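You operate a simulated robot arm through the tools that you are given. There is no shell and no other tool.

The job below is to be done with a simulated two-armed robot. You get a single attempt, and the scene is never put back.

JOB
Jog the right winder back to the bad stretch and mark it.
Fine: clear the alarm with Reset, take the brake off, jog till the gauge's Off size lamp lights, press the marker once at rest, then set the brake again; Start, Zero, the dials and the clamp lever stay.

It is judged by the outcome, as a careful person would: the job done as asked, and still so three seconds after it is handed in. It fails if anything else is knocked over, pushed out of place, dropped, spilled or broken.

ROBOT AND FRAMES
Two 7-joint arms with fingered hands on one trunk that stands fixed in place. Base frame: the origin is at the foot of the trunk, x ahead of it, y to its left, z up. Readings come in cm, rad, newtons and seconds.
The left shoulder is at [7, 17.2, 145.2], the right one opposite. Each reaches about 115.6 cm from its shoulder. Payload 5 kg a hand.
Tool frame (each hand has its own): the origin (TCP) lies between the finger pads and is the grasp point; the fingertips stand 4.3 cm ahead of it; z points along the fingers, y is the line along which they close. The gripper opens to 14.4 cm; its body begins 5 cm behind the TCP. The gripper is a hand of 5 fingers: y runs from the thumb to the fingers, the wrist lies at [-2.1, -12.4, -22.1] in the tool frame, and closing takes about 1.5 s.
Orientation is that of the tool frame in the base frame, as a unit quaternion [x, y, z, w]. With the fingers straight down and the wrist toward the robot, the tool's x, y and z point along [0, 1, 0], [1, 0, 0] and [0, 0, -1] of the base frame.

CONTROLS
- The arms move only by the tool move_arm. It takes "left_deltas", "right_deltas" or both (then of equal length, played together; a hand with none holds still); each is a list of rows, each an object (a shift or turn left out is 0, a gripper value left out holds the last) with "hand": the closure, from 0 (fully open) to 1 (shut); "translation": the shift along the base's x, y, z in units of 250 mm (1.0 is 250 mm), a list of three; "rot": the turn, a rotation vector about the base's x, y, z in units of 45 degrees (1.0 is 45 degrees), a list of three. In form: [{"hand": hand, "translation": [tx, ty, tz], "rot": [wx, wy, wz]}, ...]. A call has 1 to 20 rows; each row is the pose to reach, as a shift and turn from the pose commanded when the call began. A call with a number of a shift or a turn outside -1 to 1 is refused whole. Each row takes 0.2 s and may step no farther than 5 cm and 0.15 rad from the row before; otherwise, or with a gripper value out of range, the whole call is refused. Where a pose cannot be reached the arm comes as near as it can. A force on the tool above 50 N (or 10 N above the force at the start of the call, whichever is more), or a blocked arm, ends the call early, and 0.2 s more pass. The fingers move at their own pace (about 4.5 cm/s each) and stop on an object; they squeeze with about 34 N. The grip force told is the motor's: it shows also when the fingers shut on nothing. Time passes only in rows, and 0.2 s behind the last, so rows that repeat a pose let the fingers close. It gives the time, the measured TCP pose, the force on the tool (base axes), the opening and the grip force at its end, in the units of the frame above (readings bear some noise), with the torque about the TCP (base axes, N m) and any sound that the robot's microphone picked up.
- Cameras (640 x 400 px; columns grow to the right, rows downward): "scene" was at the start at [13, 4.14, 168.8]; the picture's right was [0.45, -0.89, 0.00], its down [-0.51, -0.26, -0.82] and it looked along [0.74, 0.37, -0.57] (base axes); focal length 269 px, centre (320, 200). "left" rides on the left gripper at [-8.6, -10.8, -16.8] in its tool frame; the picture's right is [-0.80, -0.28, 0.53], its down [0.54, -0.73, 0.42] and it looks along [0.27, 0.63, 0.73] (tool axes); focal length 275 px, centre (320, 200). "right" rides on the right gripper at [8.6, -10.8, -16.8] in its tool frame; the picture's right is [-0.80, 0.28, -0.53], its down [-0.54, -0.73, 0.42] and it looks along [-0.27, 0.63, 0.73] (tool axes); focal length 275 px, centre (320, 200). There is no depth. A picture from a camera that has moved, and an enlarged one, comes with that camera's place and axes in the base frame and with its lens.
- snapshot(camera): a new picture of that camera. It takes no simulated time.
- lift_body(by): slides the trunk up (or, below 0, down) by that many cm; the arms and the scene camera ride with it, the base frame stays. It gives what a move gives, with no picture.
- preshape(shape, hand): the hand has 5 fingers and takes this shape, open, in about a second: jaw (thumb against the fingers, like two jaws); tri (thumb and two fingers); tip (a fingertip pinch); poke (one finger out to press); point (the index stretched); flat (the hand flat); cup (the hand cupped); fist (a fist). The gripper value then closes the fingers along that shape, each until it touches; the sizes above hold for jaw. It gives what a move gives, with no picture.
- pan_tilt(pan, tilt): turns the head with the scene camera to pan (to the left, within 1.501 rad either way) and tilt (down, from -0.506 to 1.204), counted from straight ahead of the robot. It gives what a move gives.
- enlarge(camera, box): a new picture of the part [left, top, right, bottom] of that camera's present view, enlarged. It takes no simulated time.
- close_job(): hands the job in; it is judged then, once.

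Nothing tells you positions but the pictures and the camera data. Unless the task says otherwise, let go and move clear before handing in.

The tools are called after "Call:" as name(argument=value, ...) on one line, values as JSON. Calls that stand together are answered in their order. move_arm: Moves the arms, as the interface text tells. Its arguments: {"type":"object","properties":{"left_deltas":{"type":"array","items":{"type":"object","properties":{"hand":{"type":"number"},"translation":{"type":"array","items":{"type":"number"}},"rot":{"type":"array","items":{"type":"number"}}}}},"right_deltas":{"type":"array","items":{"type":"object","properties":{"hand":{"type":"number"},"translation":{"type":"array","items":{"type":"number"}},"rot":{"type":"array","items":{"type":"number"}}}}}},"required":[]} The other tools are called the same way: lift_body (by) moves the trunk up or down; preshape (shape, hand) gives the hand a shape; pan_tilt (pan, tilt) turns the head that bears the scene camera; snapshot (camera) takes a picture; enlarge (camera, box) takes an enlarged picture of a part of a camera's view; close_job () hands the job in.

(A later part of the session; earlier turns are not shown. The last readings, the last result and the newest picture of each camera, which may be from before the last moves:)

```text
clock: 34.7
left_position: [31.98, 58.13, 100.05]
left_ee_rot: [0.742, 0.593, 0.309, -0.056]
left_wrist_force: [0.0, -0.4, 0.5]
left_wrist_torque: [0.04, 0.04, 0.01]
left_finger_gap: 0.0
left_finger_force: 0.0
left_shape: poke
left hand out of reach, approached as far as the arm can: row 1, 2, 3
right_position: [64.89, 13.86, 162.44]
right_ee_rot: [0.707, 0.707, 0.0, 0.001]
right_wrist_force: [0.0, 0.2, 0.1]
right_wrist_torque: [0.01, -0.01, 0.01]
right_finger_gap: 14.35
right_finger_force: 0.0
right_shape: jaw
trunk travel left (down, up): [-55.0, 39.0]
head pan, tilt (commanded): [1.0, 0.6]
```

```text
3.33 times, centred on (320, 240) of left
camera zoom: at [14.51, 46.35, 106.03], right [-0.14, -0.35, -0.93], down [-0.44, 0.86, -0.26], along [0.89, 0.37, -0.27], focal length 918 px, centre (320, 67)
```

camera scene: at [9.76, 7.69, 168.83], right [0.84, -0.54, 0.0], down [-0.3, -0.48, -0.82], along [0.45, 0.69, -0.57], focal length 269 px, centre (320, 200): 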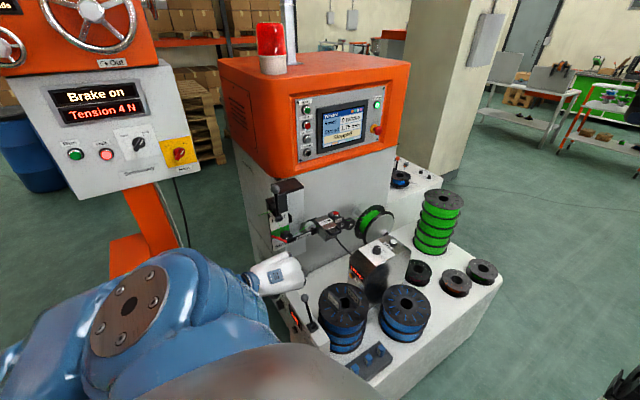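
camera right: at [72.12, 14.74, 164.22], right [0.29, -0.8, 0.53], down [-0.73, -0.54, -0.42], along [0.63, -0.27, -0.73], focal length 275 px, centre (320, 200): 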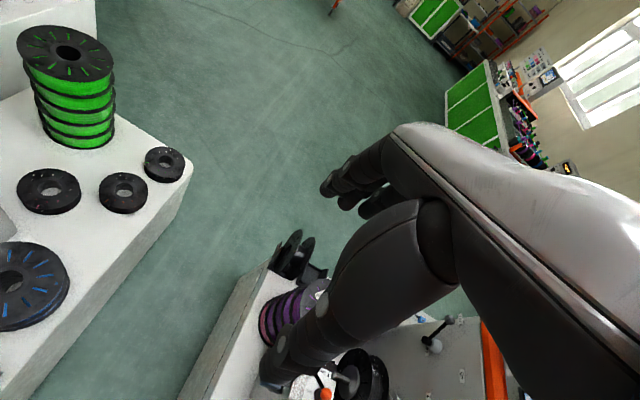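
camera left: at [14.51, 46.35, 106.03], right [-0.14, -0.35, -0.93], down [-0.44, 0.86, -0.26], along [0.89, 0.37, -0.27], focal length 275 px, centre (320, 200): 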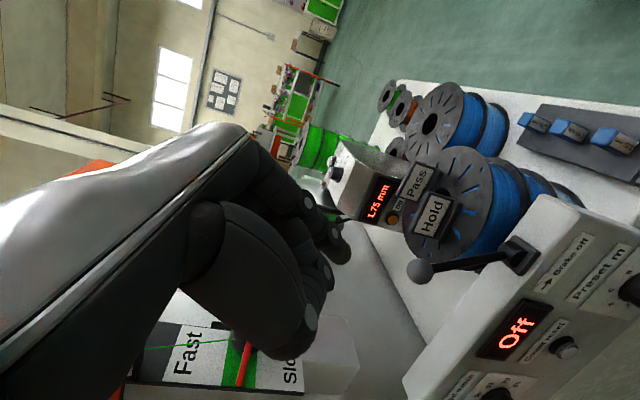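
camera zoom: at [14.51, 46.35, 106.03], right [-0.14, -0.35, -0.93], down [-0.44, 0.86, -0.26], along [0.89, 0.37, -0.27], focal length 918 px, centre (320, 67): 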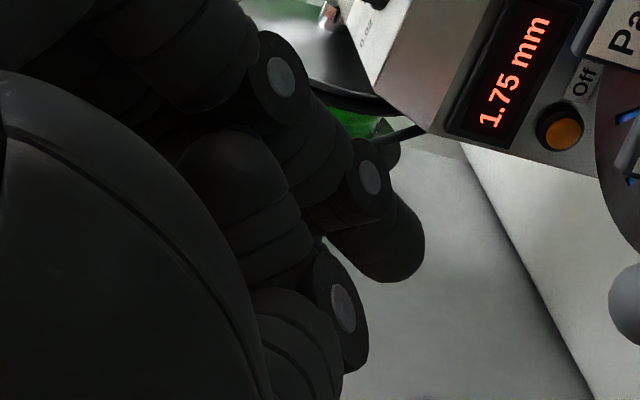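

The arrow points to -y, so I'll push the lever that way from its +y side. First I'll finish the rotation and place the finger to the +y side of the ball, still above the panel.

Call:
move_arm(left_deltas=[{"translation": [-0.03, 0.06, -0.03], "rot": [-0.12, -0.085, 0]}, {"translation": [-0.06, 0.12, -0.06], "rot": [-0.24, -0.17, 0]}, {"translation": [-0.09, 0.18, -0.1], "rot": [-0.36, -0.256, 0]}, {"translation": [-0.12, 0.24, -0.14], "rot": [-0.48, -0.342, 0]}, {"translation": [-0.14, 0.3, -0.17], "rot": [-0.6, -0.427, 0]}, {"translation": [-0.16, 0.344, -0.2], "rot": [-0.726, -0.513, 0]}])

Call:
snapshot(camera="scene")

Call:
snapshot(camera="left")

```text
clock: 36.1
left_position: [27.79, 66.83, 94.96]
left_ee_rot: [0.653, 0.654, 0.27, 0.272]
left_wrist_force: [-0.1, 0.7, -0.4]
left_wrist_torque: [-0.02, 0.0, -0.01]
left_finger_gap: 0.02
left_finger_force: 0.0
left_shape: poke
left hand out of reach, approached as far as the arm can: row 2
right_position: [65.04, 13.96, 162.34]
right_ee_rot: [0.707, 0.708, 0.0, -0.001]
right_wrist_force: [0.1, 1.0, 0.3]
right_wrist_torque: [-0.02, -0.02, -0.02]
right_finger_gap: 14.41
right_finger_force: 0.1
right_shape: jaw
trunk travel left (down, up): [-55.0, 39.0]
head pan, tilt (commanded): [1.0, 0.6]
```

```text
taken
camera scene: at [9.87, 7.72, 168.83], right [0.84, -0.54, 0.0], down [-0.31, -0.48, -0.82], along [0.45, 0.69, -0.57], focal length 269 px, centre (320, 200)
```

scene: 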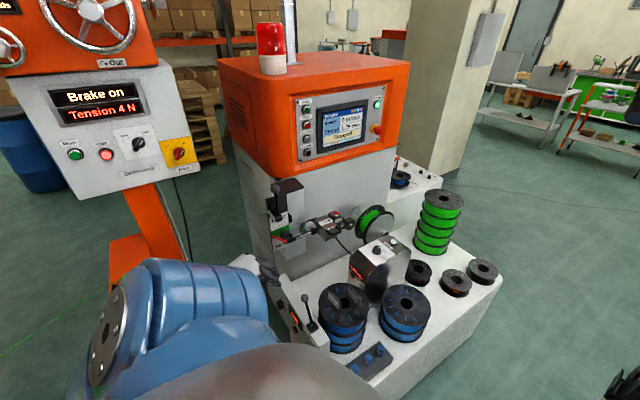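

```text
taken
camera left: at [8.24, 58.12, 99.24], right [0.18, -0.8, -0.58], down [-0.21, 0.54, -0.81], along [0.96, 0.27, -0.07], focal length 275 px, centre (320, 200)
```

left: 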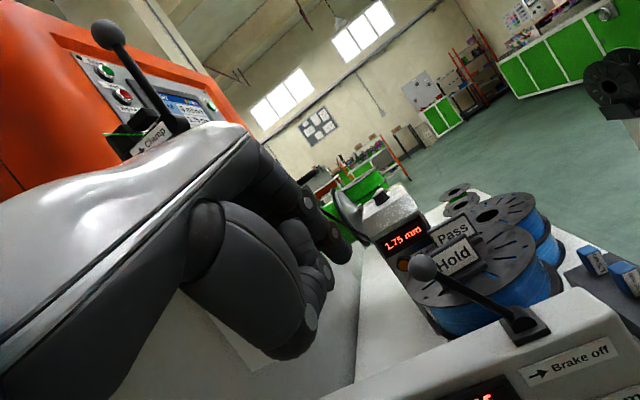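

The fingertip is at about [32.9, 66, 91.3], to the +y side of the ball and well clear of the clamp lever. I'll slide it down-forward beside the lever, then check.

Call:
move_arm(left_deltas=[{"translation": [0.08, -0.005, -0.1]}, {"translation": [0.16, -0.01, -0.21]}, {"translation": [0.245, -0.016, -0.324]}])

Call:
snapshot(camera="left")

Call:
enlarge(camera="scene", box=[220, 230, 400, 380])

```text
clock: 36.9
left_position: [33.86, 66.3, 87.06]
left_ee_rot: [0.653, 0.653, 0.27, 0.271]
left_wrist_force: [-1.0, -0.3, -0.6]
left_wrist_torque: [0.02, -0.04, -0.03]
left_finger_gap: 0.01
left_finger_force: 0.0
left_shape: poke
right_position: [65.05, 13.71, 162.5]
right_ee_rot: [0.706, 0.708, -0.001, 0.0]
right_wrist_force: [0.0, -0.4, 0.1]
right_wrist_torque: [-0.01, 0.02, 0.02]
right_finger_gap: 14.4
right_finger_force: 0.1
right_shape: jaw
trunk travel left (down, up): [-55.0, 39.0]
head pan, tilt (commanded): [1.0, 0.6]
```

```text
taken
camera left: at [14.38, 57.63, 91.26], right [0.18, -0.8, -0.58], down [-0.21, 0.54, -0.81], along [0.96, 0.27, -0.07], focal length 275 px, centre (320, 200)
```

left: 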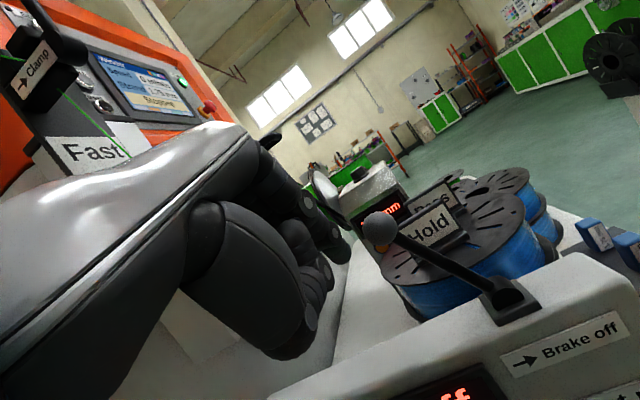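

```text
2.67 times, centred on (310, 305) of scene
camera zoom: at [9.95, 7.6, 168.83], right [0.84, -0.54, 0.0], down [-0.31, -0.48, -0.82], along [0.44, 0.69, -0.57], focal length 718 px, centre (347, -80)
```

zoom: 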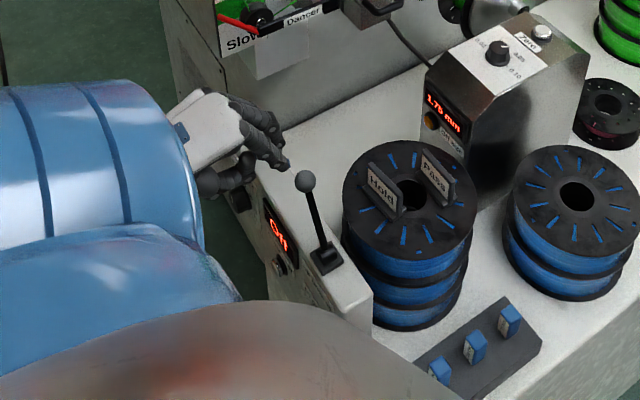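

The finger is right beside the ball with free space behind it. Now I'll push the lever toward -y in 1 cm steps.

Call:
move_arm(left_deltas=[{"translation": [0, -0.06, 0]}, {"translation": [0, -0.11, 0]}, {"translation": [0, -0.15, 0]}, {"translation": [0, -0.19, 0]}, {"translation": [0, -0.23, 0]}, {"translation": [0, -0.27, 0]}, {"translation": [0, -0.31, 0]}, {"translation": [0, -0.35, 0]}])

Call:
snapshot(camera="left")

Call:
enlarge(camera="scene", box=[220, 230, 400, 380])

```text
clock: 38.7
left_position: [34.1, 57.55, 87.05]
left_ee_rot: [0.653, 0.653, 0.27, 0.271]
left_wrist_force: [0.1, 0.1, 0.3]
left_wrist_torque: [0.05, -0.01, 0.0]
left_finger_gap: 0.0
left_finger_force: 0.0
left_shape: poke
right_position: [65.0, 13.77, 162.47]
right_ee_rot: [0.707, 0.707, 0.0, 0.0]
right_wrist_force: [0.5, -0.7, 1.1]
right_wrist_torque: [0.01, 0.01, 0.0]
right_finger_gap: 14.37
right_finger_force: 0.1
right_shape: jaw
trunk travel left (down, up): [-55.0, 39.0]
head pan, tilt (commanded): [1.0, 0.6]
```

```text
taken
camera left: at [14.52, 48.83, 91.31], right [0.18, -0.8, -0.58], down [-0.21, 0.54, -0.81], along [0.96, 0.27, -0.07], focal length 275 px, centre (320, 200)
```

left: 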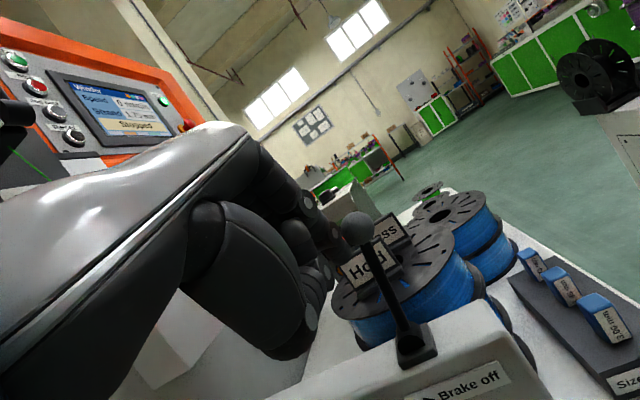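

```text
2.67 times, centred on (310, 305) of scene
camera zoom: at [9.85, 7.58, 168.83], right [0.84, -0.54, 0.0], down [-0.31, -0.48, -0.83], along [0.45, 0.69, -0.56], focal length 718 px, centre (347, -80)
```

zoom: 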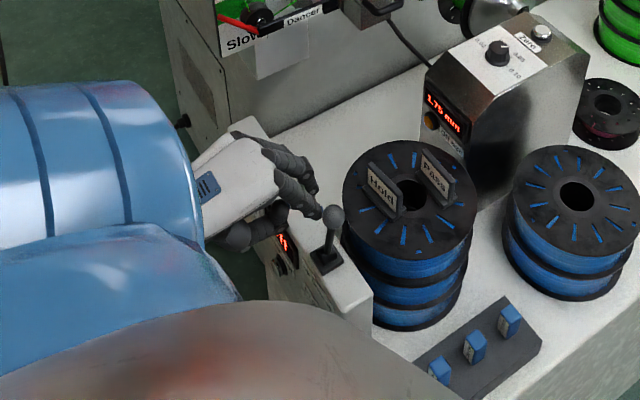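

The lever is following smoothly and is now about upright. I'll keep pushing to the Brake-off end.

Call:
move_arm(left_deltas=[{"translation": [0, -0.04, 0]}, {"translation": [0, -0.08, 0]}, {"translation": [0, -0.12, 0]}, {"translation": [0, -0.16, 0]}, {"translation": [0, -0.2, 0]}, {"translation": [0, -0.24, 0]}])

Call:
snapshot(camera="left")

Call:
enlarge(camera="scene", box=[220, 230, 400, 380])

```text
clock: 40.3
left_position: [36.19, 55.31, 88.85]
left_ee_rot: [0.669, 0.633, 0.289, 0.262]
left_wrist_force: [1.8, -1.2, 2.2]
left_wrist_torque: [0.09, 0.14, 0.04]
left_finger_gap: 0.0
left_finger_force: 0.0
left_shape: poke
right_position: [65.67, 15.08, 162.27]
right_ee_rot: [0.709, 0.705, -0.004, 0.002]
right_wrist_force: [0.2, -3.8, 0.5]
right_wrist_torque: [0.3, 0.03, -0.02]
right_finger_gap: 14.38
right_finger_force: 0.0
right_shape: jaw
trunk travel left (down, up): [-55.0, 39.0]
head pan, tilt (commanded): [1.0, 0.6]
stopped in row 6 (left hand): the arm was blocked; the commanded pose is now the measured one
```

```text
taken
camera left: at [16.29, 46.95, 92.3], right [0.16, -0.77, -0.62], down [-0.19, 0.59, -0.78], along [0.97, 0.24, -0.05], focal length 275 px, centre (320, 200)
```

left: 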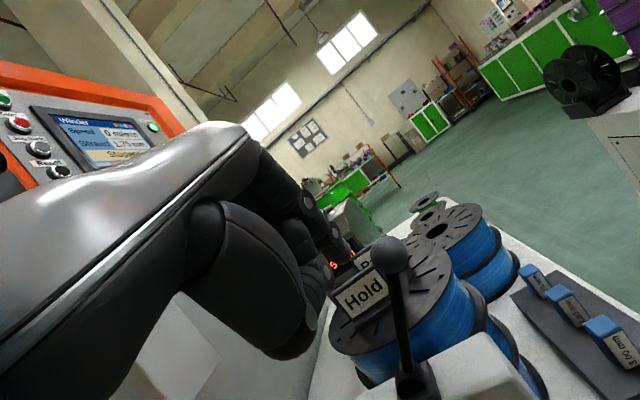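

```text
2.67 times, centred on (310, 305) of scene
camera zoom: at [10.51, 9.12, 168.86], right [0.84, -0.54, 0.0], down [-0.31, -0.48, -0.82], along [0.44, 0.69, -0.57], focal length 718 px, centre (347, -80)
```

zoom: 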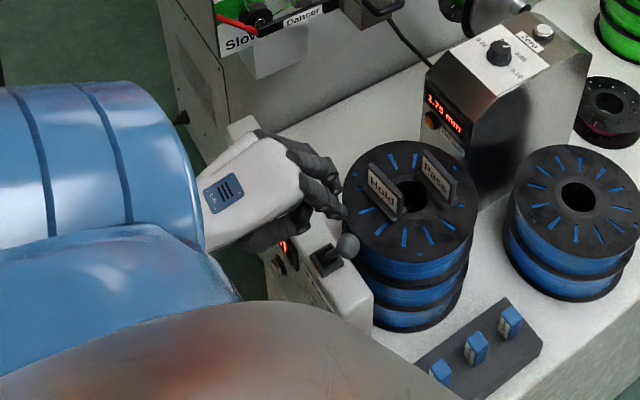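

The arm reported being blocked near the end of the stroke, and the lever is now past upright toward -y. I'll check the whole picture before any more pushing.

Call:
snapshot(camera="scene")

Call:
pan_tilt(pan=1.1, tilt=1.0)

Call:
snapshot(camera="scene")

Call:
enlarge(camera="left", box=[280, 180, 480, 400])

```text
taken
camera scene: at [10.51, 9.12, 168.86], right [0.84, -0.54, 0.0], down [-0.31, -0.48, -0.82], along [0.44, 0.69, -0.57], focal length 269 px, centre (320, 200)
```

scene: 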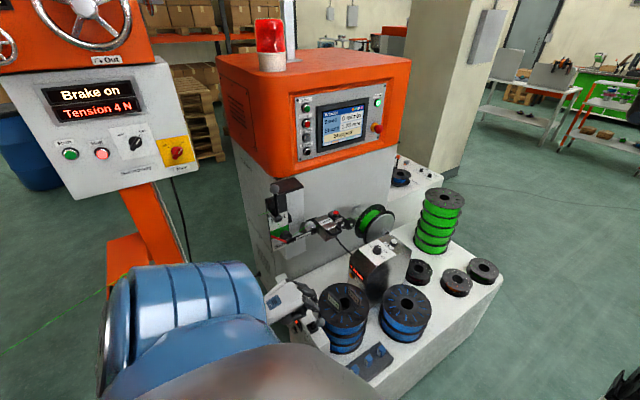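

```text
clock: 41.2
left_position: [35.93, 55.27, 88.02]
left_ee_rot: [0.667, 0.636, 0.285, 0.263]
left_wrist_force: [0.0, 0.5, 0.5]
left_wrist_torque: [-0.02, 0.0, 0.0]
left_finger_gap: 0.02
left_finger_force: 0.0
left_shape: poke
right_position: [65.78, 15.79, 161.89]
right_ee_rot: [0.708, 0.707, -0.007, 0.003]
right_wrist_force: [0.4, -0.6, -0.8]
right_wrist_torque: [-0.03, 0.03, 0.01]
right_finger_gap: 14.37
right_finger_force: 0.2
right_shape: jaw
trunk travel left (down, up): [-55.0, 39.0]
head pan, tilt (commanded): [1.1, 1.0]
```

```text
taken
camera scene: at [9.07, 8.49, 165.52], right [0.89, -0.45, 0.0], down [-0.38, -0.76, -0.53], along [0.24, 0.47, -0.85], focal length 269 px, centre (320, 200)
```

scene: 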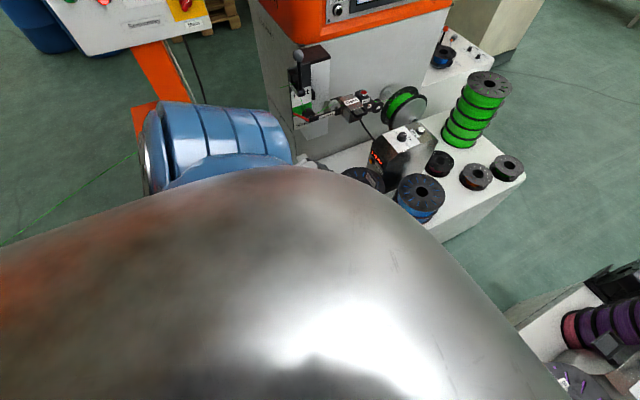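

```text
1.82 times, centred on (380, 290) of left
camera zoom: at [16.12, 46.98, 91.8], right [0.16, -0.77, -0.61], down [-0.19, 0.58, -0.79], along [0.97, 0.24, -0.05], focal length 500 px, centre (211, 36)
```

zoom: 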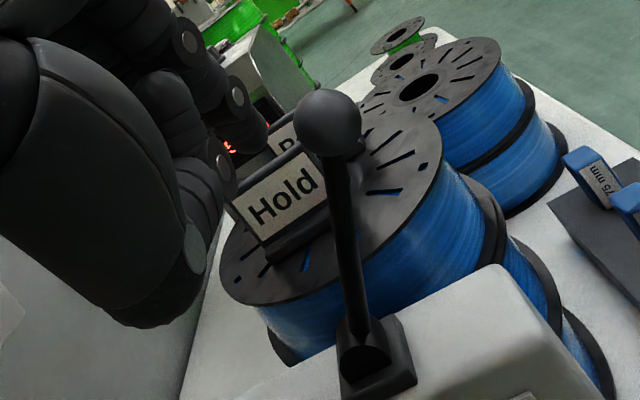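

The lever ball is now at about y=50.5 and no longer touching the finger; the block seems to come from my arm folding against the torso. I'll back the finger out, then raise the trunk to give the arm room.

Call:
move_arm(left_deltas=[{"translation": [-0.05, 0.02, 0.08]}, {"translation": [-0.12, 0.06, 0.17]}, {"translation": [-0.2, 0.1, 0.27]}])

Call:
lift_body(by=15)

Call:
pan_tilt(pan=1.0, tilt=0.65)

Call:
snapshot(camera="scene")

Call:
snapshot(camera="left")

```text
clock: 42.0
left_position: [30.55, 56.29, 95.32]
left_ee_rot: [0.666, 0.637, 0.287, 0.262]
left_wrist_force: [-0.5, 0.4, -0.4]
left_wrist_torque: [0.01, 0.01, 0.02]
left_finger_gap: 0.0
left_finger_force: 0.0
left_shape: poke
right_position: [65.1, 14.11, 162.29]
right_ee_rot: [0.708, 0.707, -0.001, 0.001]
right_wrist_force: [0.2, -0.3, -0.1]
right_wrist_torque: [0.07, 0.0, 0.02]
right_finger_gap: 14.36
right_finger_force: 0.0
right_shape: jaw
trunk travel left (down, up): [-55.0, 39.0]
head pan, tilt (commanded): [1.1, 1.0]
```

```text
clock: 43.8
left_position: [30.65, 56.55, 110.46]
left_ee_rot: [0.665, 0.637, 0.288, 0.262]
left_wrist_force: [-0.1, 0.5, -0.6]
left_wrist_torque: [0.0, 0.01, 0.01]
left_finger_gap: 0.0
left_finger_force: 0.1
left_shape: poke
right_position: [64.97, 14.07, 177.45]
right_ee_rot: [0.707, 0.707, -0.001, 0.001]
right_wrist_force: [-0.4, 0.0, -0.5]
right_wrist_torque: [0.02, 0.0, -0.01]
right_finger_gap: 14.4
right_finger_force: 0.2
right_shape: jaw
trunk travel left (down, up): [-70.0, 24.0]
head pan, tilt (commanded): [1.1, 1.0]
```

```text
clock: 44.6
left_position: [30.68, 56.43, 110.48]
left_ee_rot: [0.665, 0.637, 0.288, 0.262]
left_wrist_force: [-0.6, 0.0, -0.3]
left_wrist_torque: [-0.01, -0.02, -0.01]
left_finger_gap: 0.0
left_finger_force: 0.1
left_shape: poke
right_position: [64.97, 13.92, 177.44]
right_ee_rot: [0.708, 0.707, -0.001, 0.001]
right_wrist_force: [0.5, 0.0, -0.7]
right_wrist_torque: [-0.02, 0.0, 0.01]
right_finger_gap: 14.37
right_finger_force: 0.1
right_shape: jaw
trunk travel left (down, up): [-70.0, 24.0]
head pan, tilt (commanded): [1.0, 0.649]
```

```text
taken
camera scene: at [9.76, 7.73, 183.38], right [0.84, -0.54, 0.0], down [-0.33, -0.51, -0.8], along [0.43, 0.67, -0.61], focal length 269 px, centre (320, 200)
```

scene: 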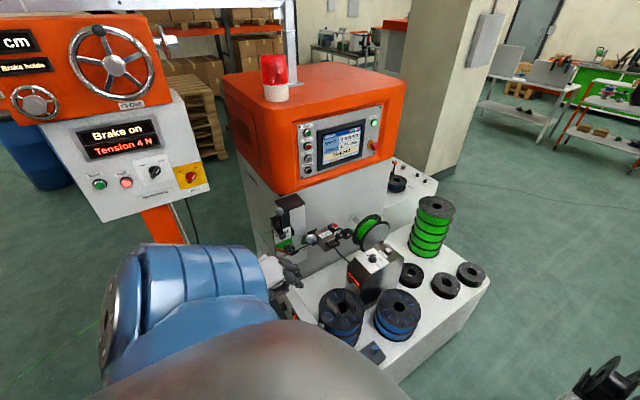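

```text
taken
camera left: at [10.8, 48.04, 114.03], right [0.17, -0.77, -0.61], down [-0.19, 0.59, -0.79], along [0.97, 0.25, -0.05], focal length 275 px, centre (320, 200)
```

left: 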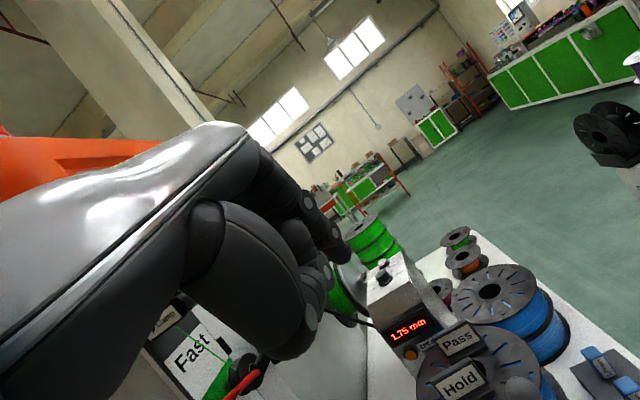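

The torso sprang back to normal. I'll zoom in on the lever from here to judge its position.

Call:
enlarge(camera="scene", box=[250, 250, 390, 370])

Call:
enlarge(camera="scene", box=[290, 100, 390, 180])

Call:
enlarge(camera="left", box=[400, 260, 640, 400])

```text
3.33 times, centred on (320, 310) of scene
camera zoom: at [9.76, 7.73, 183.38], right [0.84, -0.54, 0.0], down [-0.33, -0.51, -0.8], along [0.43, 0.67, -0.61], focal length 898 px, centre (320, -167)
```

zoom: 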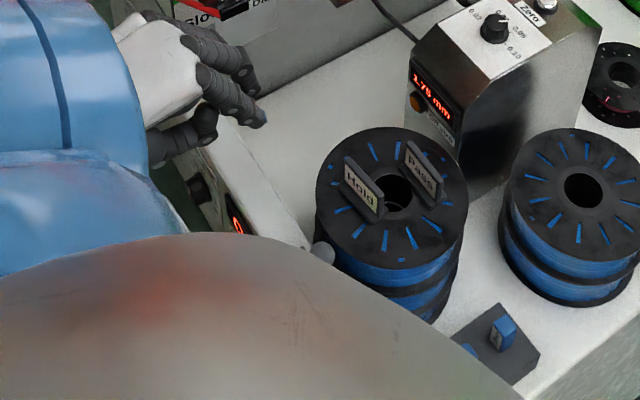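

```text
5.00 times, centred on (340, 140) of scene
camera zoom: at [9.76, 7.73, 183.38], right [0.84, -0.54, 0.0], down [-0.33, -0.51, -0.8], along [0.43, 0.67, -0.61], focal length 1347 px, centre (220, 500)
```

zoom: 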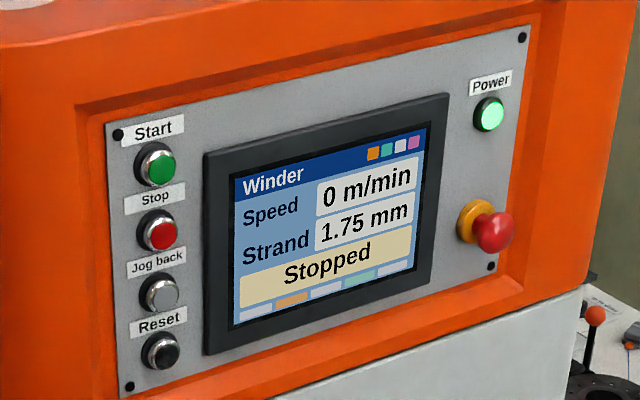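

```text
2.67 times, centred on (520, 330) of left
camera zoom: at [10.8, 48.04, 114.03], right [0.17, -0.77, -0.61], down [-0.19, 0.59, -0.79], along [0.97, 0.25, -0.05], focal length 734 px, centre (-213, -147)
```

zoom: 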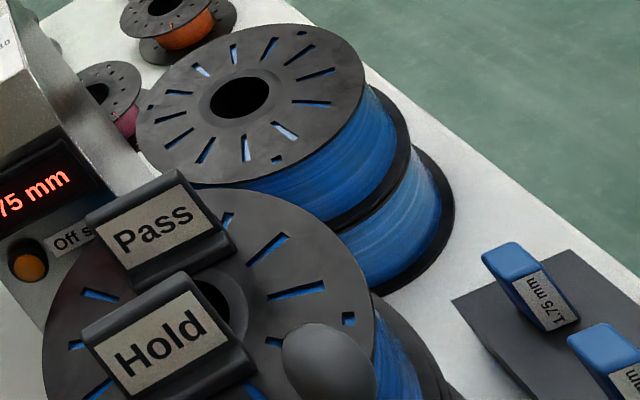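

The ball is at about [37.3, 50.6, 85], close to a mirror of its start. To be sure it's fully at the stop, I'll bring the finger back beside it with the trunk raised and press lightly toward -y.

Call:
move_arm(left_deltas=[{"translation": [0, 0, -0.18]}, {"translation": [-0.02, 0, -0.36]}, {"translation": [-0.04, 0, -0.54]}, {"translation": [-0.04, 0, -0.7]}, {"translation": [0.04, 0, -0.8]}, {"translation": [0.12, -0.02, -0.9]}])

Call:
snapshot(camera="left")

Call:
enlarge(camera="scene", box=[250, 250, 390, 370])

```text
clock: 46.0
left_position: [33.67, 55.84, 87.93]
left_ee_rot: [0.665, 0.637, 0.288, 0.262]
left_wrist_force: [-0.4, 0.7, -0.5]
left_wrist_torque: [-0.05, -0.04, -0.04]
left_finger_gap: 0.01
left_finger_force: 0.1
left_shape: poke
right_position: [65.01, 14.02, 177.3]
right_ee_rot: [0.707, 0.707, -0.001, 0.001]
right_wrist_force: [-0.5, 0.6, -0.3]
right_wrist_torque: [-0.09, -0.02, 0.0]
right_finger_gap: 14.4
right_finger_force: 0.1
right_shape: jaw
trunk travel left (down, up): [-70.0, 24.0]
head pan, tilt (commanded): [1.0, 0.649]
```

```text
taken
camera left: at [13.86, 47.42, 91.46], right [0.17, -0.77, -0.62], down [-0.19, 0.59, -0.79], along [0.97, 0.25, -0.05], focal length 275 px, centre (320, 200)
```

left: 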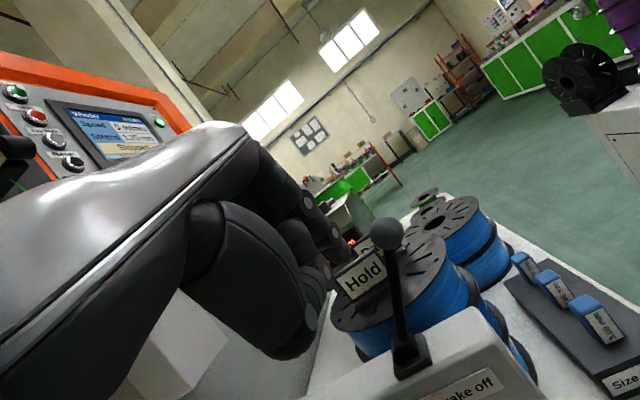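

```text
3.33 times, centred on (320, 310) of scene
camera zoom: at [9.81, 7.75, 183.39], right [0.84, -0.54, 0.0], down [-0.33, -0.51, -0.8], along [0.43, 0.67, -0.61], focal length 898 px, centre (320, -167)
```

zoom: 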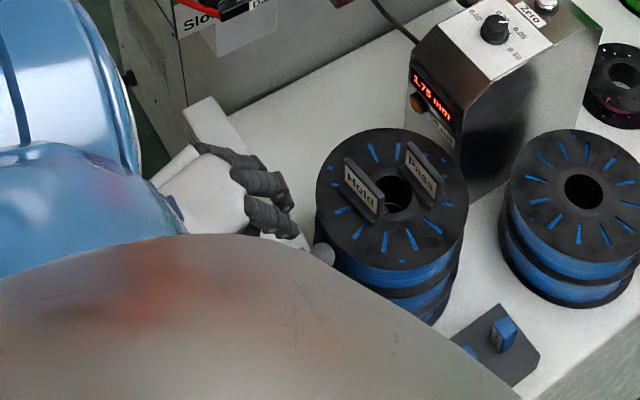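

The finger is beside the ball again and all is clear. I'll press lightly toward -y.

Call:
move_arm(left_deltas=[{"translation": [0, -0.03, 0]}, {"translation": [0, -0.06, 0]}, {"translation": [0, -0.09, 0]}, {"translation": [0, -0.11, 0]}, {"translation": [0, -0.13, 0]}])

Call:
snapshot(camera="left")

```text
clock: 47.2
left_position: [33.34, 52.89, 88.12]
left_ee_rot: [0.665, 0.637, 0.289, 0.263]
left_wrist_force: [-16.6, 5.2, 12.8]
left_wrist_torque: [-0.11, 0.1, -0.16]
left_finger_gap: 0.02
left_finger_force: 0.0
left_shape: poke
right_position: [64.75, 14.22, 177.39]
right_ee_rot: [0.706, 0.708, -0.002, 0.001]
right_wrist_force: [-0.5, -0.3, -1.2]
right_wrist_torque: [-0.05, -0.02, -0.04]
right_finger_gap: 14.39
right_finger_force: 0.0
right_shape: jaw
trunk travel left (down, up): [-70.0, 24.0]
head pan, tilt (commanded): [1.0, 0.649]
```

```text
taken
camera left: at [13.66, 44.38, 91.6], right [0.17, -0.77, -0.61], down [-0.19, 0.59, -0.79], along [0.97, 0.25, -0.05], focal length 275 px, centre (320, 200)
```

left: 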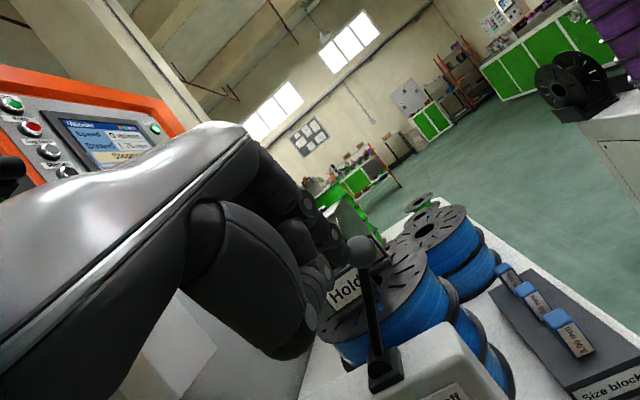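

The lever didn't move further and pushed back, so it is at its Brake-off stop (about the same angle as its start, mirrored). I'll ease off toward +y and pull the hand up and away.

Call:
move_arm(left_deltas=[{"translation": [-0.02, 0.06, 0.02]}, {"translation": [-0.06, 0.12, 0.08]}, {"translation": [-0.14, 0.15, 0.2]}, {"translation": [-0.16, 0.15, 0.36]}, {"translation": [-0.16, 0.13, 0.52]}, {"translation": [-0.14, 0.1, 0.68]}])

Call:
snapshot(camera="left")

Call:
enlarge(camera="scene", box=[250, 90, 400, 370])

```text
clock: 48.8
left_position: [30.78, 57.76, 106.15]
left_ee_rot: [0.67, 0.625, 0.303, 0.263]
left_wrist_force: [-0.6, -2.0, 1.8]
left_wrist_torque: [0.05, 0.15, 0.05]
left_finger_gap: 0.01
left_finger_force: 0.0
left_shape: poke
right_position: [63.98, 15.24, 177.76]
right_ee_rot: [0.708, 0.706, -0.001, 0.006]
right_wrist_force: [-2.7, -1.9, 2.7]
right_wrist_torque: [0.18, -0.27, 0.0]
right_finger_gap: 14.38
right_finger_force: 0.1
right_shape: jaw
trunk travel left (down, up): [-70.0, 24.0]
head pan, tilt (commanded): [1.0, 0.649]
stopped in row 6 (left hand): the arm was blocked; the commanded pose is now the measured one
```

```text
taken
camera left: at [10.83, 49.49, 109.02], right [0.17, -0.76, -0.63], down [-0.16, 0.61, -0.77], along [0.97, 0.23, -0.02], focal length 275 px, centre (320, 200)
```

left: 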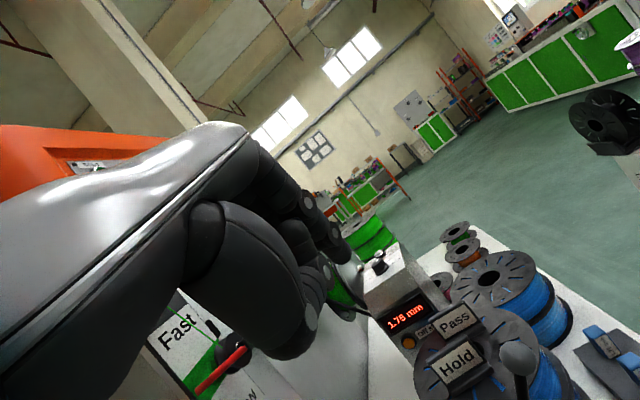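

```text
1.43 times, centred on (325, 230) of scene
camera zoom: at [8.94, 9.21, 183.37], right [0.84, -0.54, 0.01], down [-0.32, -0.52, -0.79], along [0.43, 0.66, -0.61], focal length 385 px, centre (313, 157)
```

zoom: 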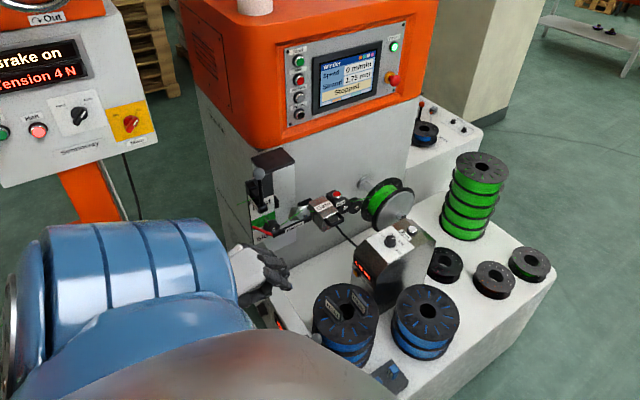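

The arm folds against the torso in this posture. I'll move outward (+x, +y) while rotating the fingers back toward the panel, which unfolds the arm.

Call:
move_arm(left_deltas=[{"translation": [0.02, 0.08, 0.02]}, {"translation": [0.04, 0.16, 0.04], "rot": [0.1, 0.07, 0]}, {"translation": [0.06, 0.22, 0.07], "rot": [0.22, 0.155, 0]}, {"translation": [0.08, 0.25, 0.1], "rot": [0.34, 0.24, 0]}, {"translation": [0.12, 0.25, 0.13], "rot": [0.46, 0.325, 0]}, {"translation": [0.16, 0.22, 0.16], "rot": [0.58, 0.41, 0]}, {"translation": [0.2, 0.2, 0.2], "rot": [0.7, 0.495, 0]}])

Call:
snapshot(camera="scene")

```text
clock: 50.4
left_position: [35.95, 61.41, 110.99]
left_ee_rot: [0.76, 0.561, 0.324, -0.057]
left_wrist_force: [0.1, 0.5, 0.0]
left_wrist_torque: [0.0, 0.01, 0.01]
left_finger_gap: 0.0
left_finger_force: 0.1
left_shape: poke
right_position: [64.96, 13.9, 177.42]
right_ee_rot: [0.707, 0.707, -0.001, 0.001]
right_wrist_force: [0.1, 0.1, -0.6]
right_wrist_torque: [-0.04, 0.01, -0.01]
right_finger_gap: 14.41
right_finger_force: 0.0
right_shape: jaw
trunk travel left (down, up): [-70.0, 24.0]
head pan, tilt (commanded): [1.0, 0.649]
```

```text
taken
camera scene: at [9.82, 7.67, 183.38], right [0.84, -0.54, 0.0], down [-0.33, -0.51, -0.8], along [0.43, 0.67, -0.61], focal length 269 px, centre (320, 200)
```

scene: 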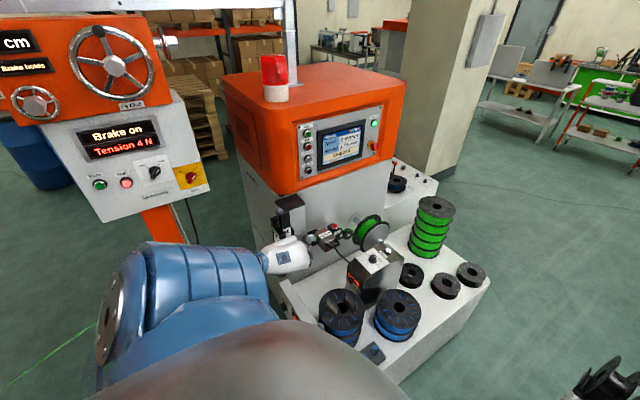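

The torso is back to normal. Next I'll move up and out to the right of the gate with the last part of the turn.

Call:
move_arm(left_deltas=[{"translation": [0.06, -0.09, 0.06], "rot": [0.05, 0.04, 0]}, {"translation": [0.14, -0.16, 0.13], "rot": [0.15, 0.11, 0]}, {"translation": [0.24, -0.2, 0.22], "rot": [0.27, 0.195, 0]}, {"translation": [0.34, -0.22, 0.32], "rot": [0.39, 0.28, 0]}, {"translation": [0.44, -0.24, 0.42], "rot": [0.51, 0.365, 0]}, {"translation": [0.54, -0.25, 0.52], "rot": [0.63, 0.45, 0]}, {"translation": [0.62, -0.25, 0.6], "rot": [0.726, 0.513, 0]}])

Call:
snapshot(camera="scene")

```text
clock: 52.0
left_position: [51.73, 55.01, 125.92]
left_ee_rot: [0.763, 0.426, 0.31, -0.376]
left_wrist_force: [0.5, 0.2, 0.2]
left_wrist_torque: [0.03, 0.01, 0.02]
left_finger_gap: 0.0
left_finger_force: 0.0
left_shape: poke
right_position: [65.16, 13.8, 177.34]
right_ee_rot: [0.707, 0.707, -0.001, -0.001]
right_wrist_force: [0.2, -0.1, -0.6]
right_wrist_torque: [-0.01, 0.0, 0.02]
right_finger_gap: 14.39
right_finger_force: 0.1
right_shape: jaw
trunk travel left (down, up): [-70.0, 24.0]
head pan, tilt (commanded): [1.0, 0.649]
```

```text
taken
camera scene: at [10.04, 7.48, 183.38], right [0.84, -0.54, 0.0], down [-0.33, -0.51, -0.8], along [0.43, 0.67, -0.61], focal length 269 px, centre (320, 200)
```

scene: 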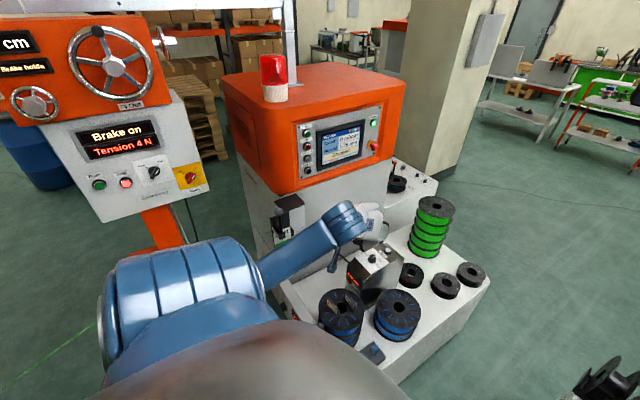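

I'll finish the turn so the finger points at the panel, and move to a pre-press point in front of Jog back.

Call:
move_arm(left_deltas=[{"translation": [0.04, 0.1, 0.03], "rot": [0.12, 0.075, 0.0125]}, {"translation": [0.08, 0.2, 0.07], "rot": [0.246, 0.149, 0.025]}, {"translation": [0.13, 0.32, 0.1], "rot": [0.369, 0.224, 0.038]}, {"translation": [0.17, 0.44, 0.14], "rot": [0.492, 0.299, 0.05]}, {"translation": [0.21, 0.56, 0.17], "rot": [0.615, 0.373, 0.063]}, {"translation": [0.25, 0.68, 0.2], "rot": [0.738, 0.448, 0.075]}])

Call:
snapshot(camera="scene")

Call:
snapshot(camera="left")

```text
clock: 53.4
left_position: [57.94, 72.06, 131.04]
left_ee_rot: [-0.653, -0.268, -0.272, 0.654]
left_wrist_force: [-0.2, -0.2, 0.6]
left_wrist_torque: [0.0, 0.02, 0.0]
left_finger_gap: 0.0
left_finger_force: 0.0
left_shape: poke
right_position: [65.13, 13.96, 177.3]
right_ee_rot: [0.707, 0.707, -0.001, 0.0]
right_wrist_force: [0.5, 0.2, 0.7]
right_wrist_torque: [0.01, 0.04, 0.0]
right_finger_gap: 14.39
right_finger_force: 0.0
right_shape: jaw
trunk travel left (down, up): [-70.0, 24.0]
head pan, tilt (commanded): [1.0, 0.649]
```

```text
taken
camera scene: at [9.96, 7.59, 183.38], right [0.84, -0.54, 0.0], down [-0.33, -0.51, -0.8], along [0.43, 0.67, -0.61], focal length 269 px, centre (320, 200)
```

scene: 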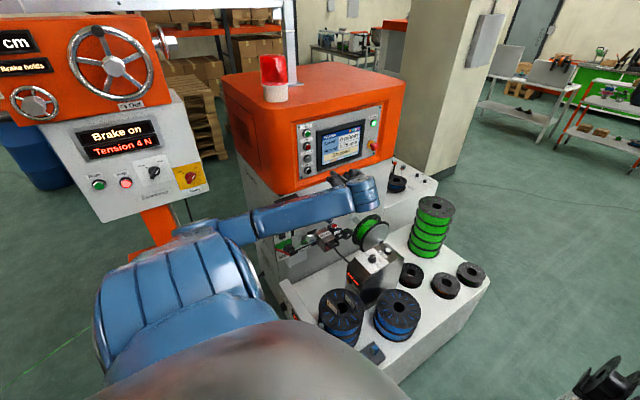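

```text
taken
camera left: at [44.06, 55.29, 132.64], right [-0.76, 0.54, -0.36], down [-0.13, 0.42, 0.9], along [0.63, 0.73, -0.25], focal length 275 px, centre (320, 200)
```

left: 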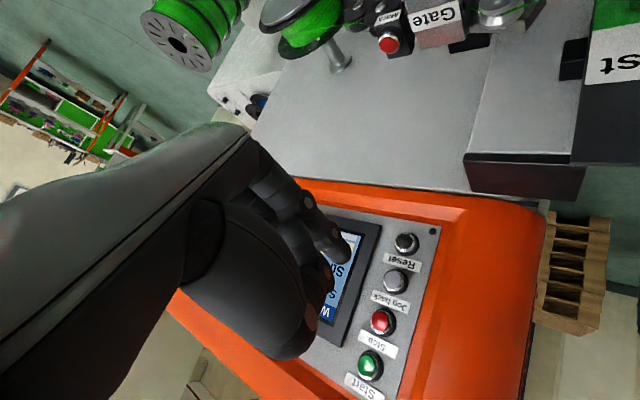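

Jog back reads about [58.9, 94.6, 129.3]. From the Reset contact I expect contact at TCP y≈88.3, so I'll go to just short of it.

Call:
move_arm(left_deltas=[{"translation": [0.005, 0.16, -0.005]}, {"translation": [0.01, 0.32, -0.01]}, {"translation": [0.01, 0.45, -0.012]}, {"translation": [0.01, 0.56, -0.012]}, {"translation": [0.01, 0.56, -0.012]}])

Call:
snapshot(camera="left")

Call:
enlarge(camera="left", box=[260, 180, 400, 380])

Call:
snapshot(camera="scene")

```text
clock: 54.6
left_position: [58.1, 86.06, 130.62]
left_ee_rot: [0.654, 0.27, 0.272, -0.652]
left_wrist_force: [0.2, 0.0, 0.0]
left_wrist_torque: [0.02, 0.01, -0.01]
left_finger_gap: 0.03
left_finger_force: 0.0
left_shape: poke
right_position: [64.91, 13.82, 177.3]
right_ee_rot: [0.707, 0.708, 0.0, -0.001]
right_wrist_force: [0.0, -0.9, 0.1]
right_wrist_torque: [0.03, 0.03, 0.0]
right_finger_gap: 14.38
right_finger_force: 0.0
right_shape: jaw
trunk travel left (down, up): [-70.0, 24.0]
head pan, tilt (commanded): [1.0, 0.649]
```

```text
taken
camera left: at [44.2, 69.22, 132.22], right [-0.76, 0.54, -0.36], down [-0.13, 0.42, 0.9], along [0.63, 0.73, -0.25], focal length 275 px, centre (320, 200)
```

left: 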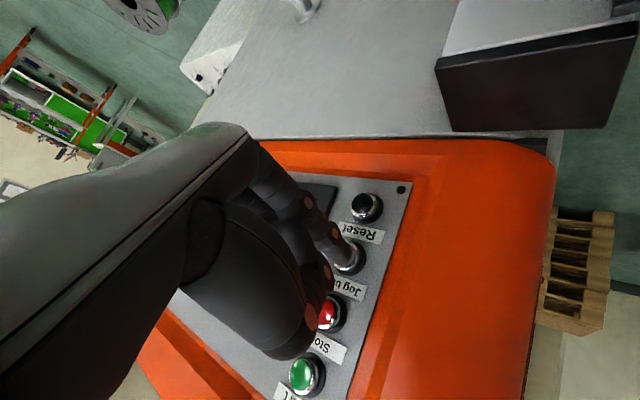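

```text
2.00 times, centred on (330, 280) of left
camera zoom: at [44.2, 69.22, 132.22], right [-0.76, 0.54, -0.36], down [-0.13, 0.42, 0.9], along [0.63, 0.73, -0.25], focal length 551 px, centre (300, 40)
```

zoom: 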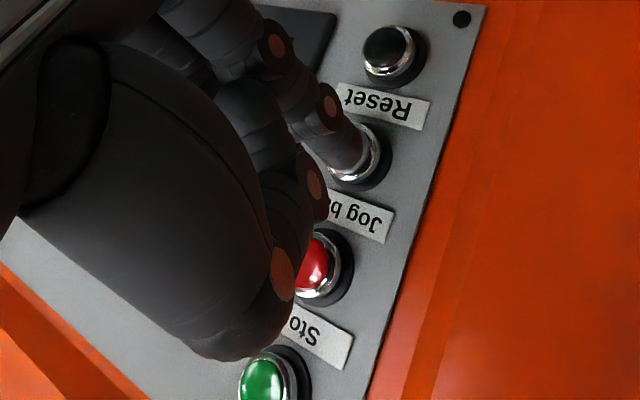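

```text
taken
camera scene: at [9.8, 7.51, 183.4], right [0.84, -0.54, 0.0], down [-0.33, -0.51, -0.8], along [0.43, 0.67, -0.6], focal length 269 px, centre (320, 200)
```

scene: 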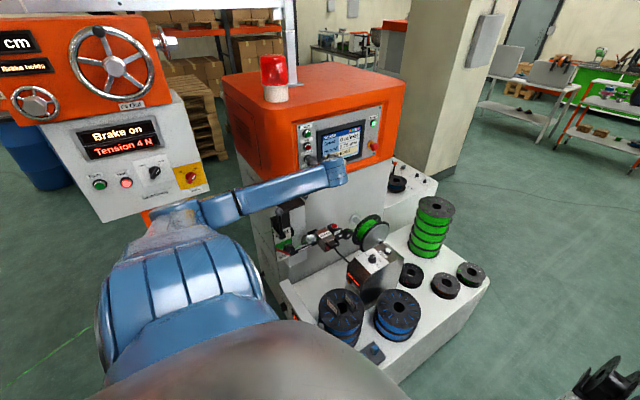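

The fingertip is right at Jog back and the thumb stays clear of Stop, just as in the Reset press. I'll take a baseline of the gauge and then press in.

Call:
enlarge(camera="scene", box=[310, 190, 410, 310])

Call:
move_arm(left_deltas=[{"translation": [0, 0.04, 0.004]}, {"translation": [0, 0.075, 0.004]}, {"translation": [0, 0.09, 0.004]}])

Call:
enlarge(camera="scene", box=[270, 110, 410, 310])

```text
3.33 times, centred on (360, 250) of scene
camera zoom: at [9.8, 7.51, 183.4], right [0.84, -0.54, 0.0], down [-0.33, -0.51, -0.8], along [0.43, 0.67, -0.6], focal length 898 px, centre (187, 33)
```

zoom: 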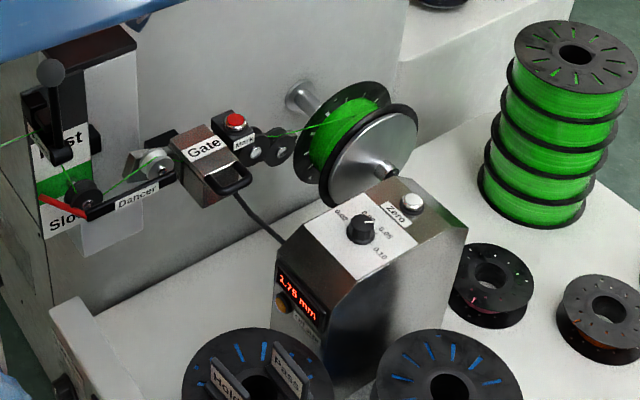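

```text
clock: 55.4
left_position: [58.1, 88.3, 130.81]
left_ee_rot: [0.653, 0.27, 0.271, -0.653]
left_wrist_force: [-0.4, 0.1, 0.1]
left_wrist_torque: [-0.02, 0.02, -0.04]
left_finger_gap: 0.0
left_finger_force: 0.1
left_shape: poke
right_position: [64.86, 13.84, 177.35]
right_ee_rot: [0.707, 0.707, 0.0, -0.001]
right_wrist_force: [-0.1, -0.8, -0.3]
right_wrist_torque: [-0.05, -0.05, -0.01]
right_finger_gap: 14.4
right_finger_force: 0.2
right_shape: jaw
trunk travel left (down, up): [-70.0, 24.0]
head pan, tilt (commanded): [1.0, 0.649]
```

```text
2.00 times, centred on (340, 210) of scene
camera zoom: at [9.82, 7.49, 183.4], right [0.84, -0.54, 0.0], down [-0.33, -0.51, -0.8], along [0.43, 0.67, -0.6], focal length 539 px, centre (280, 180)
```

zoom: 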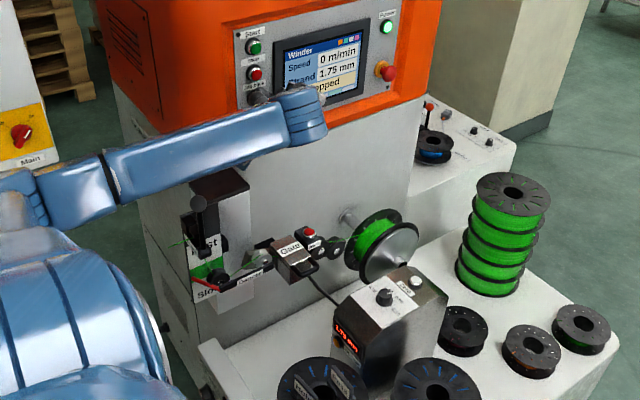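

The gauge lamp is dark at 1.75 mm, and there's still no contact. I'll press in a little more.

Call:
move_arm(left_deltas=[{"translation": [0, 0.01, 0]}, {"translation": [0, 0.02, 0]}])

Call:
enlarge(camera="scene", box=[270, 110, 410, 310])

```text
clock: 56.0
left_position: [57.97, 88.7, 130.93]
left_ee_rot: [0.654, 0.271, 0.272, -0.652]
left_wrist_force: [-1.2, -1.3, -0.4]
left_wrist_torque: [0.0, 0.03, 0.04]
left_finger_gap: 0.0
left_finger_force: 0.1
left_shape: poke
right_position: [64.83, 13.71, 177.37]
right_ee_rot: [0.707, 0.707, 0.0, 0.0]
right_wrist_force: [0.3, -0.4, 0.5]
right_wrist_torque: [-0.01, -0.02, 0.0]
right_finger_gap: 14.41
right_finger_force: 0.1
right_shape: jaw
trunk travel left (down, up): [-70.0, 24.0]
head pan, tilt (commanded): [1.0, 0.649]
```

```text
2.00 times, centred on (340, 210) of scene
camera zoom: at [9.74, 7.46, 183.4], right [0.84, -0.54, 0.0], down [-0.33, -0.51, -0.8], along [0.43, 0.67, -0.6], focal length 539 px, centre (280, 180)
```

zoom: 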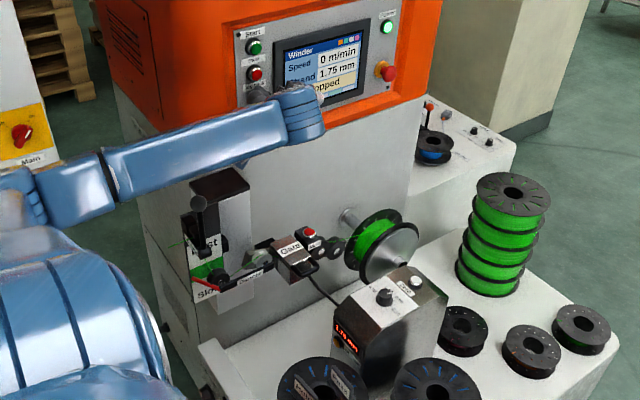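

Contact is just starting. A bit further should close the button.

Call:
move_arm(left_deltas=[{"translation": [0, 0.012, 0]}, {"translation": [0, 0.018, 0]}])

Call:
enlarge(camera="scene", box=[270, 110, 410, 310])

```text
clock: 56.6
left_position: [57.87, 89.03, 130.87]
left_ee_rot: [0.653, 0.271, 0.271, -0.653]
left_wrist_force: [-3.7, -4.3, 1.8]
left_wrist_torque: [-0.04, 0.05, 0.15]
left_finger_gap: 0.04
left_finger_force: 0.0
left_shape: poke
right_position: [64.84, 13.6, 177.47]
right_ee_rot: [0.706, 0.708, -0.001, 0.0]
right_wrist_force: [0.3, 0.5, 0.3]
right_wrist_torque: [0.01, 0.0, 0.01]
right_finger_gap: 14.4
right_finger_force: 0.1
right_shape: jaw
trunk travel left (down, up): [-70.0, 24.0]
head pan, tilt (commanded): [1.0, 0.649]
heard: click
```

```text
2.00 times, centred on (340, 210) of scene
camera zoom: at [9.68, 7.39, 183.41], right [0.84, -0.54, 0.0], down [-0.33, -0.51, -0.8], along [0.43, 0.67, -0.6], focal length 539 px, centre (280, 180)
```

zoom: 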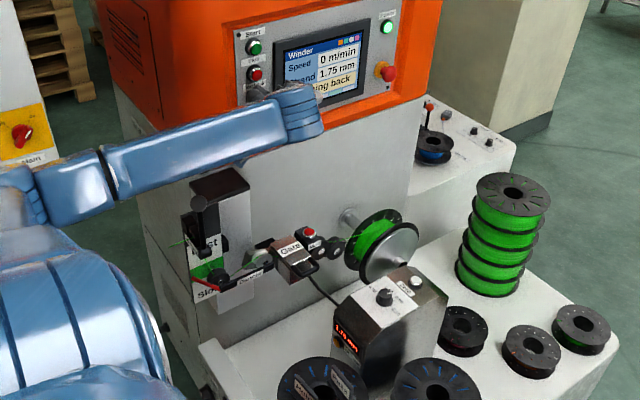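

The screen shows "…ging back" and a click was heard, so it's jogging. I'll hold in short increments and watch the Off size lamp.

Call:
move_arm(left_deltas=[{"translation": [0, 0, 0]}])

Call:
enlarge(camera="scene", box=[310, 190, 410, 310])

Call:
enlarge(camera="scene", box=[290, 110, 390, 180])

```text
clock: 57.0
left_position: [57.96, 89.11, 130.83]
left_ee_rot: [0.653, 0.27, 0.273, -0.653]
left_wrist_force: [-4.8, -3.5, -0.3]
left_wrist_torque: [-0.02, 0.05, 0.19]
left_finger_gap: 0.03
left_finger_force: 0.0
left_shape: poke
right_position: [64.75, 13.66, 177.5]
right_ee_rot: [0.707, 0.708, 0.001, 0.0]
right_wrist_force: [0.0, 0.3, -0.1]
right_wrist_torque: [-0.01, 0.01, -0.01]
right_finger_gap: 14.38
right_finger_force: 0.1
right_shape: jaw
trunk travel left (down, up): [-70.0, 24.0]
head pan, tilt (commanded): [1.0, 0.649]
```

```text
3.33 times, centred on (360, 250) of scene
camera zoom: at [9.68, 7.39, 183.41], right [0.84, -0.54, 0.0], down [-0.33, -0.51, -0.8], along [0.43, 0.67, -0.6], focal length 898 px, centre (187, 33)
```

zoom: 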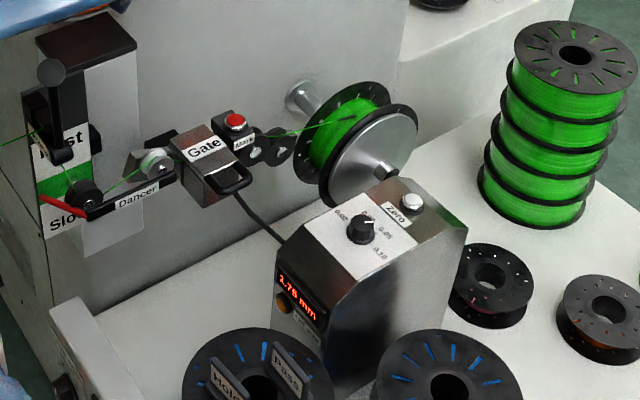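

```text
5.71 times, centred on (340, 145) of scene
camera zoom: at [9.68, 7.39, 183.41], right [0.84, -0.54, 0.0], down [-0.33, -0.51, -0.8], along [0.43, 0.67, -0.6], focal length 1539 px, centre (206, 514)
```

zoom: 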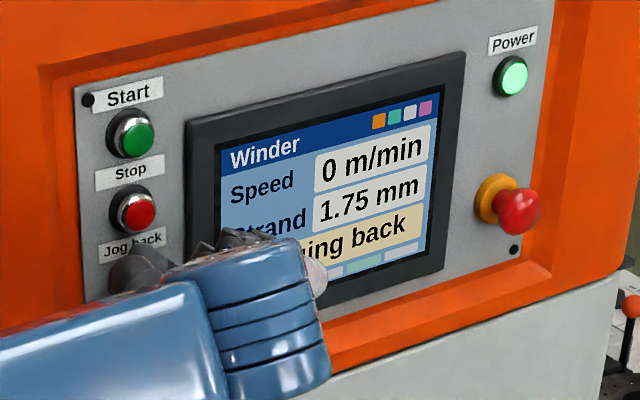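

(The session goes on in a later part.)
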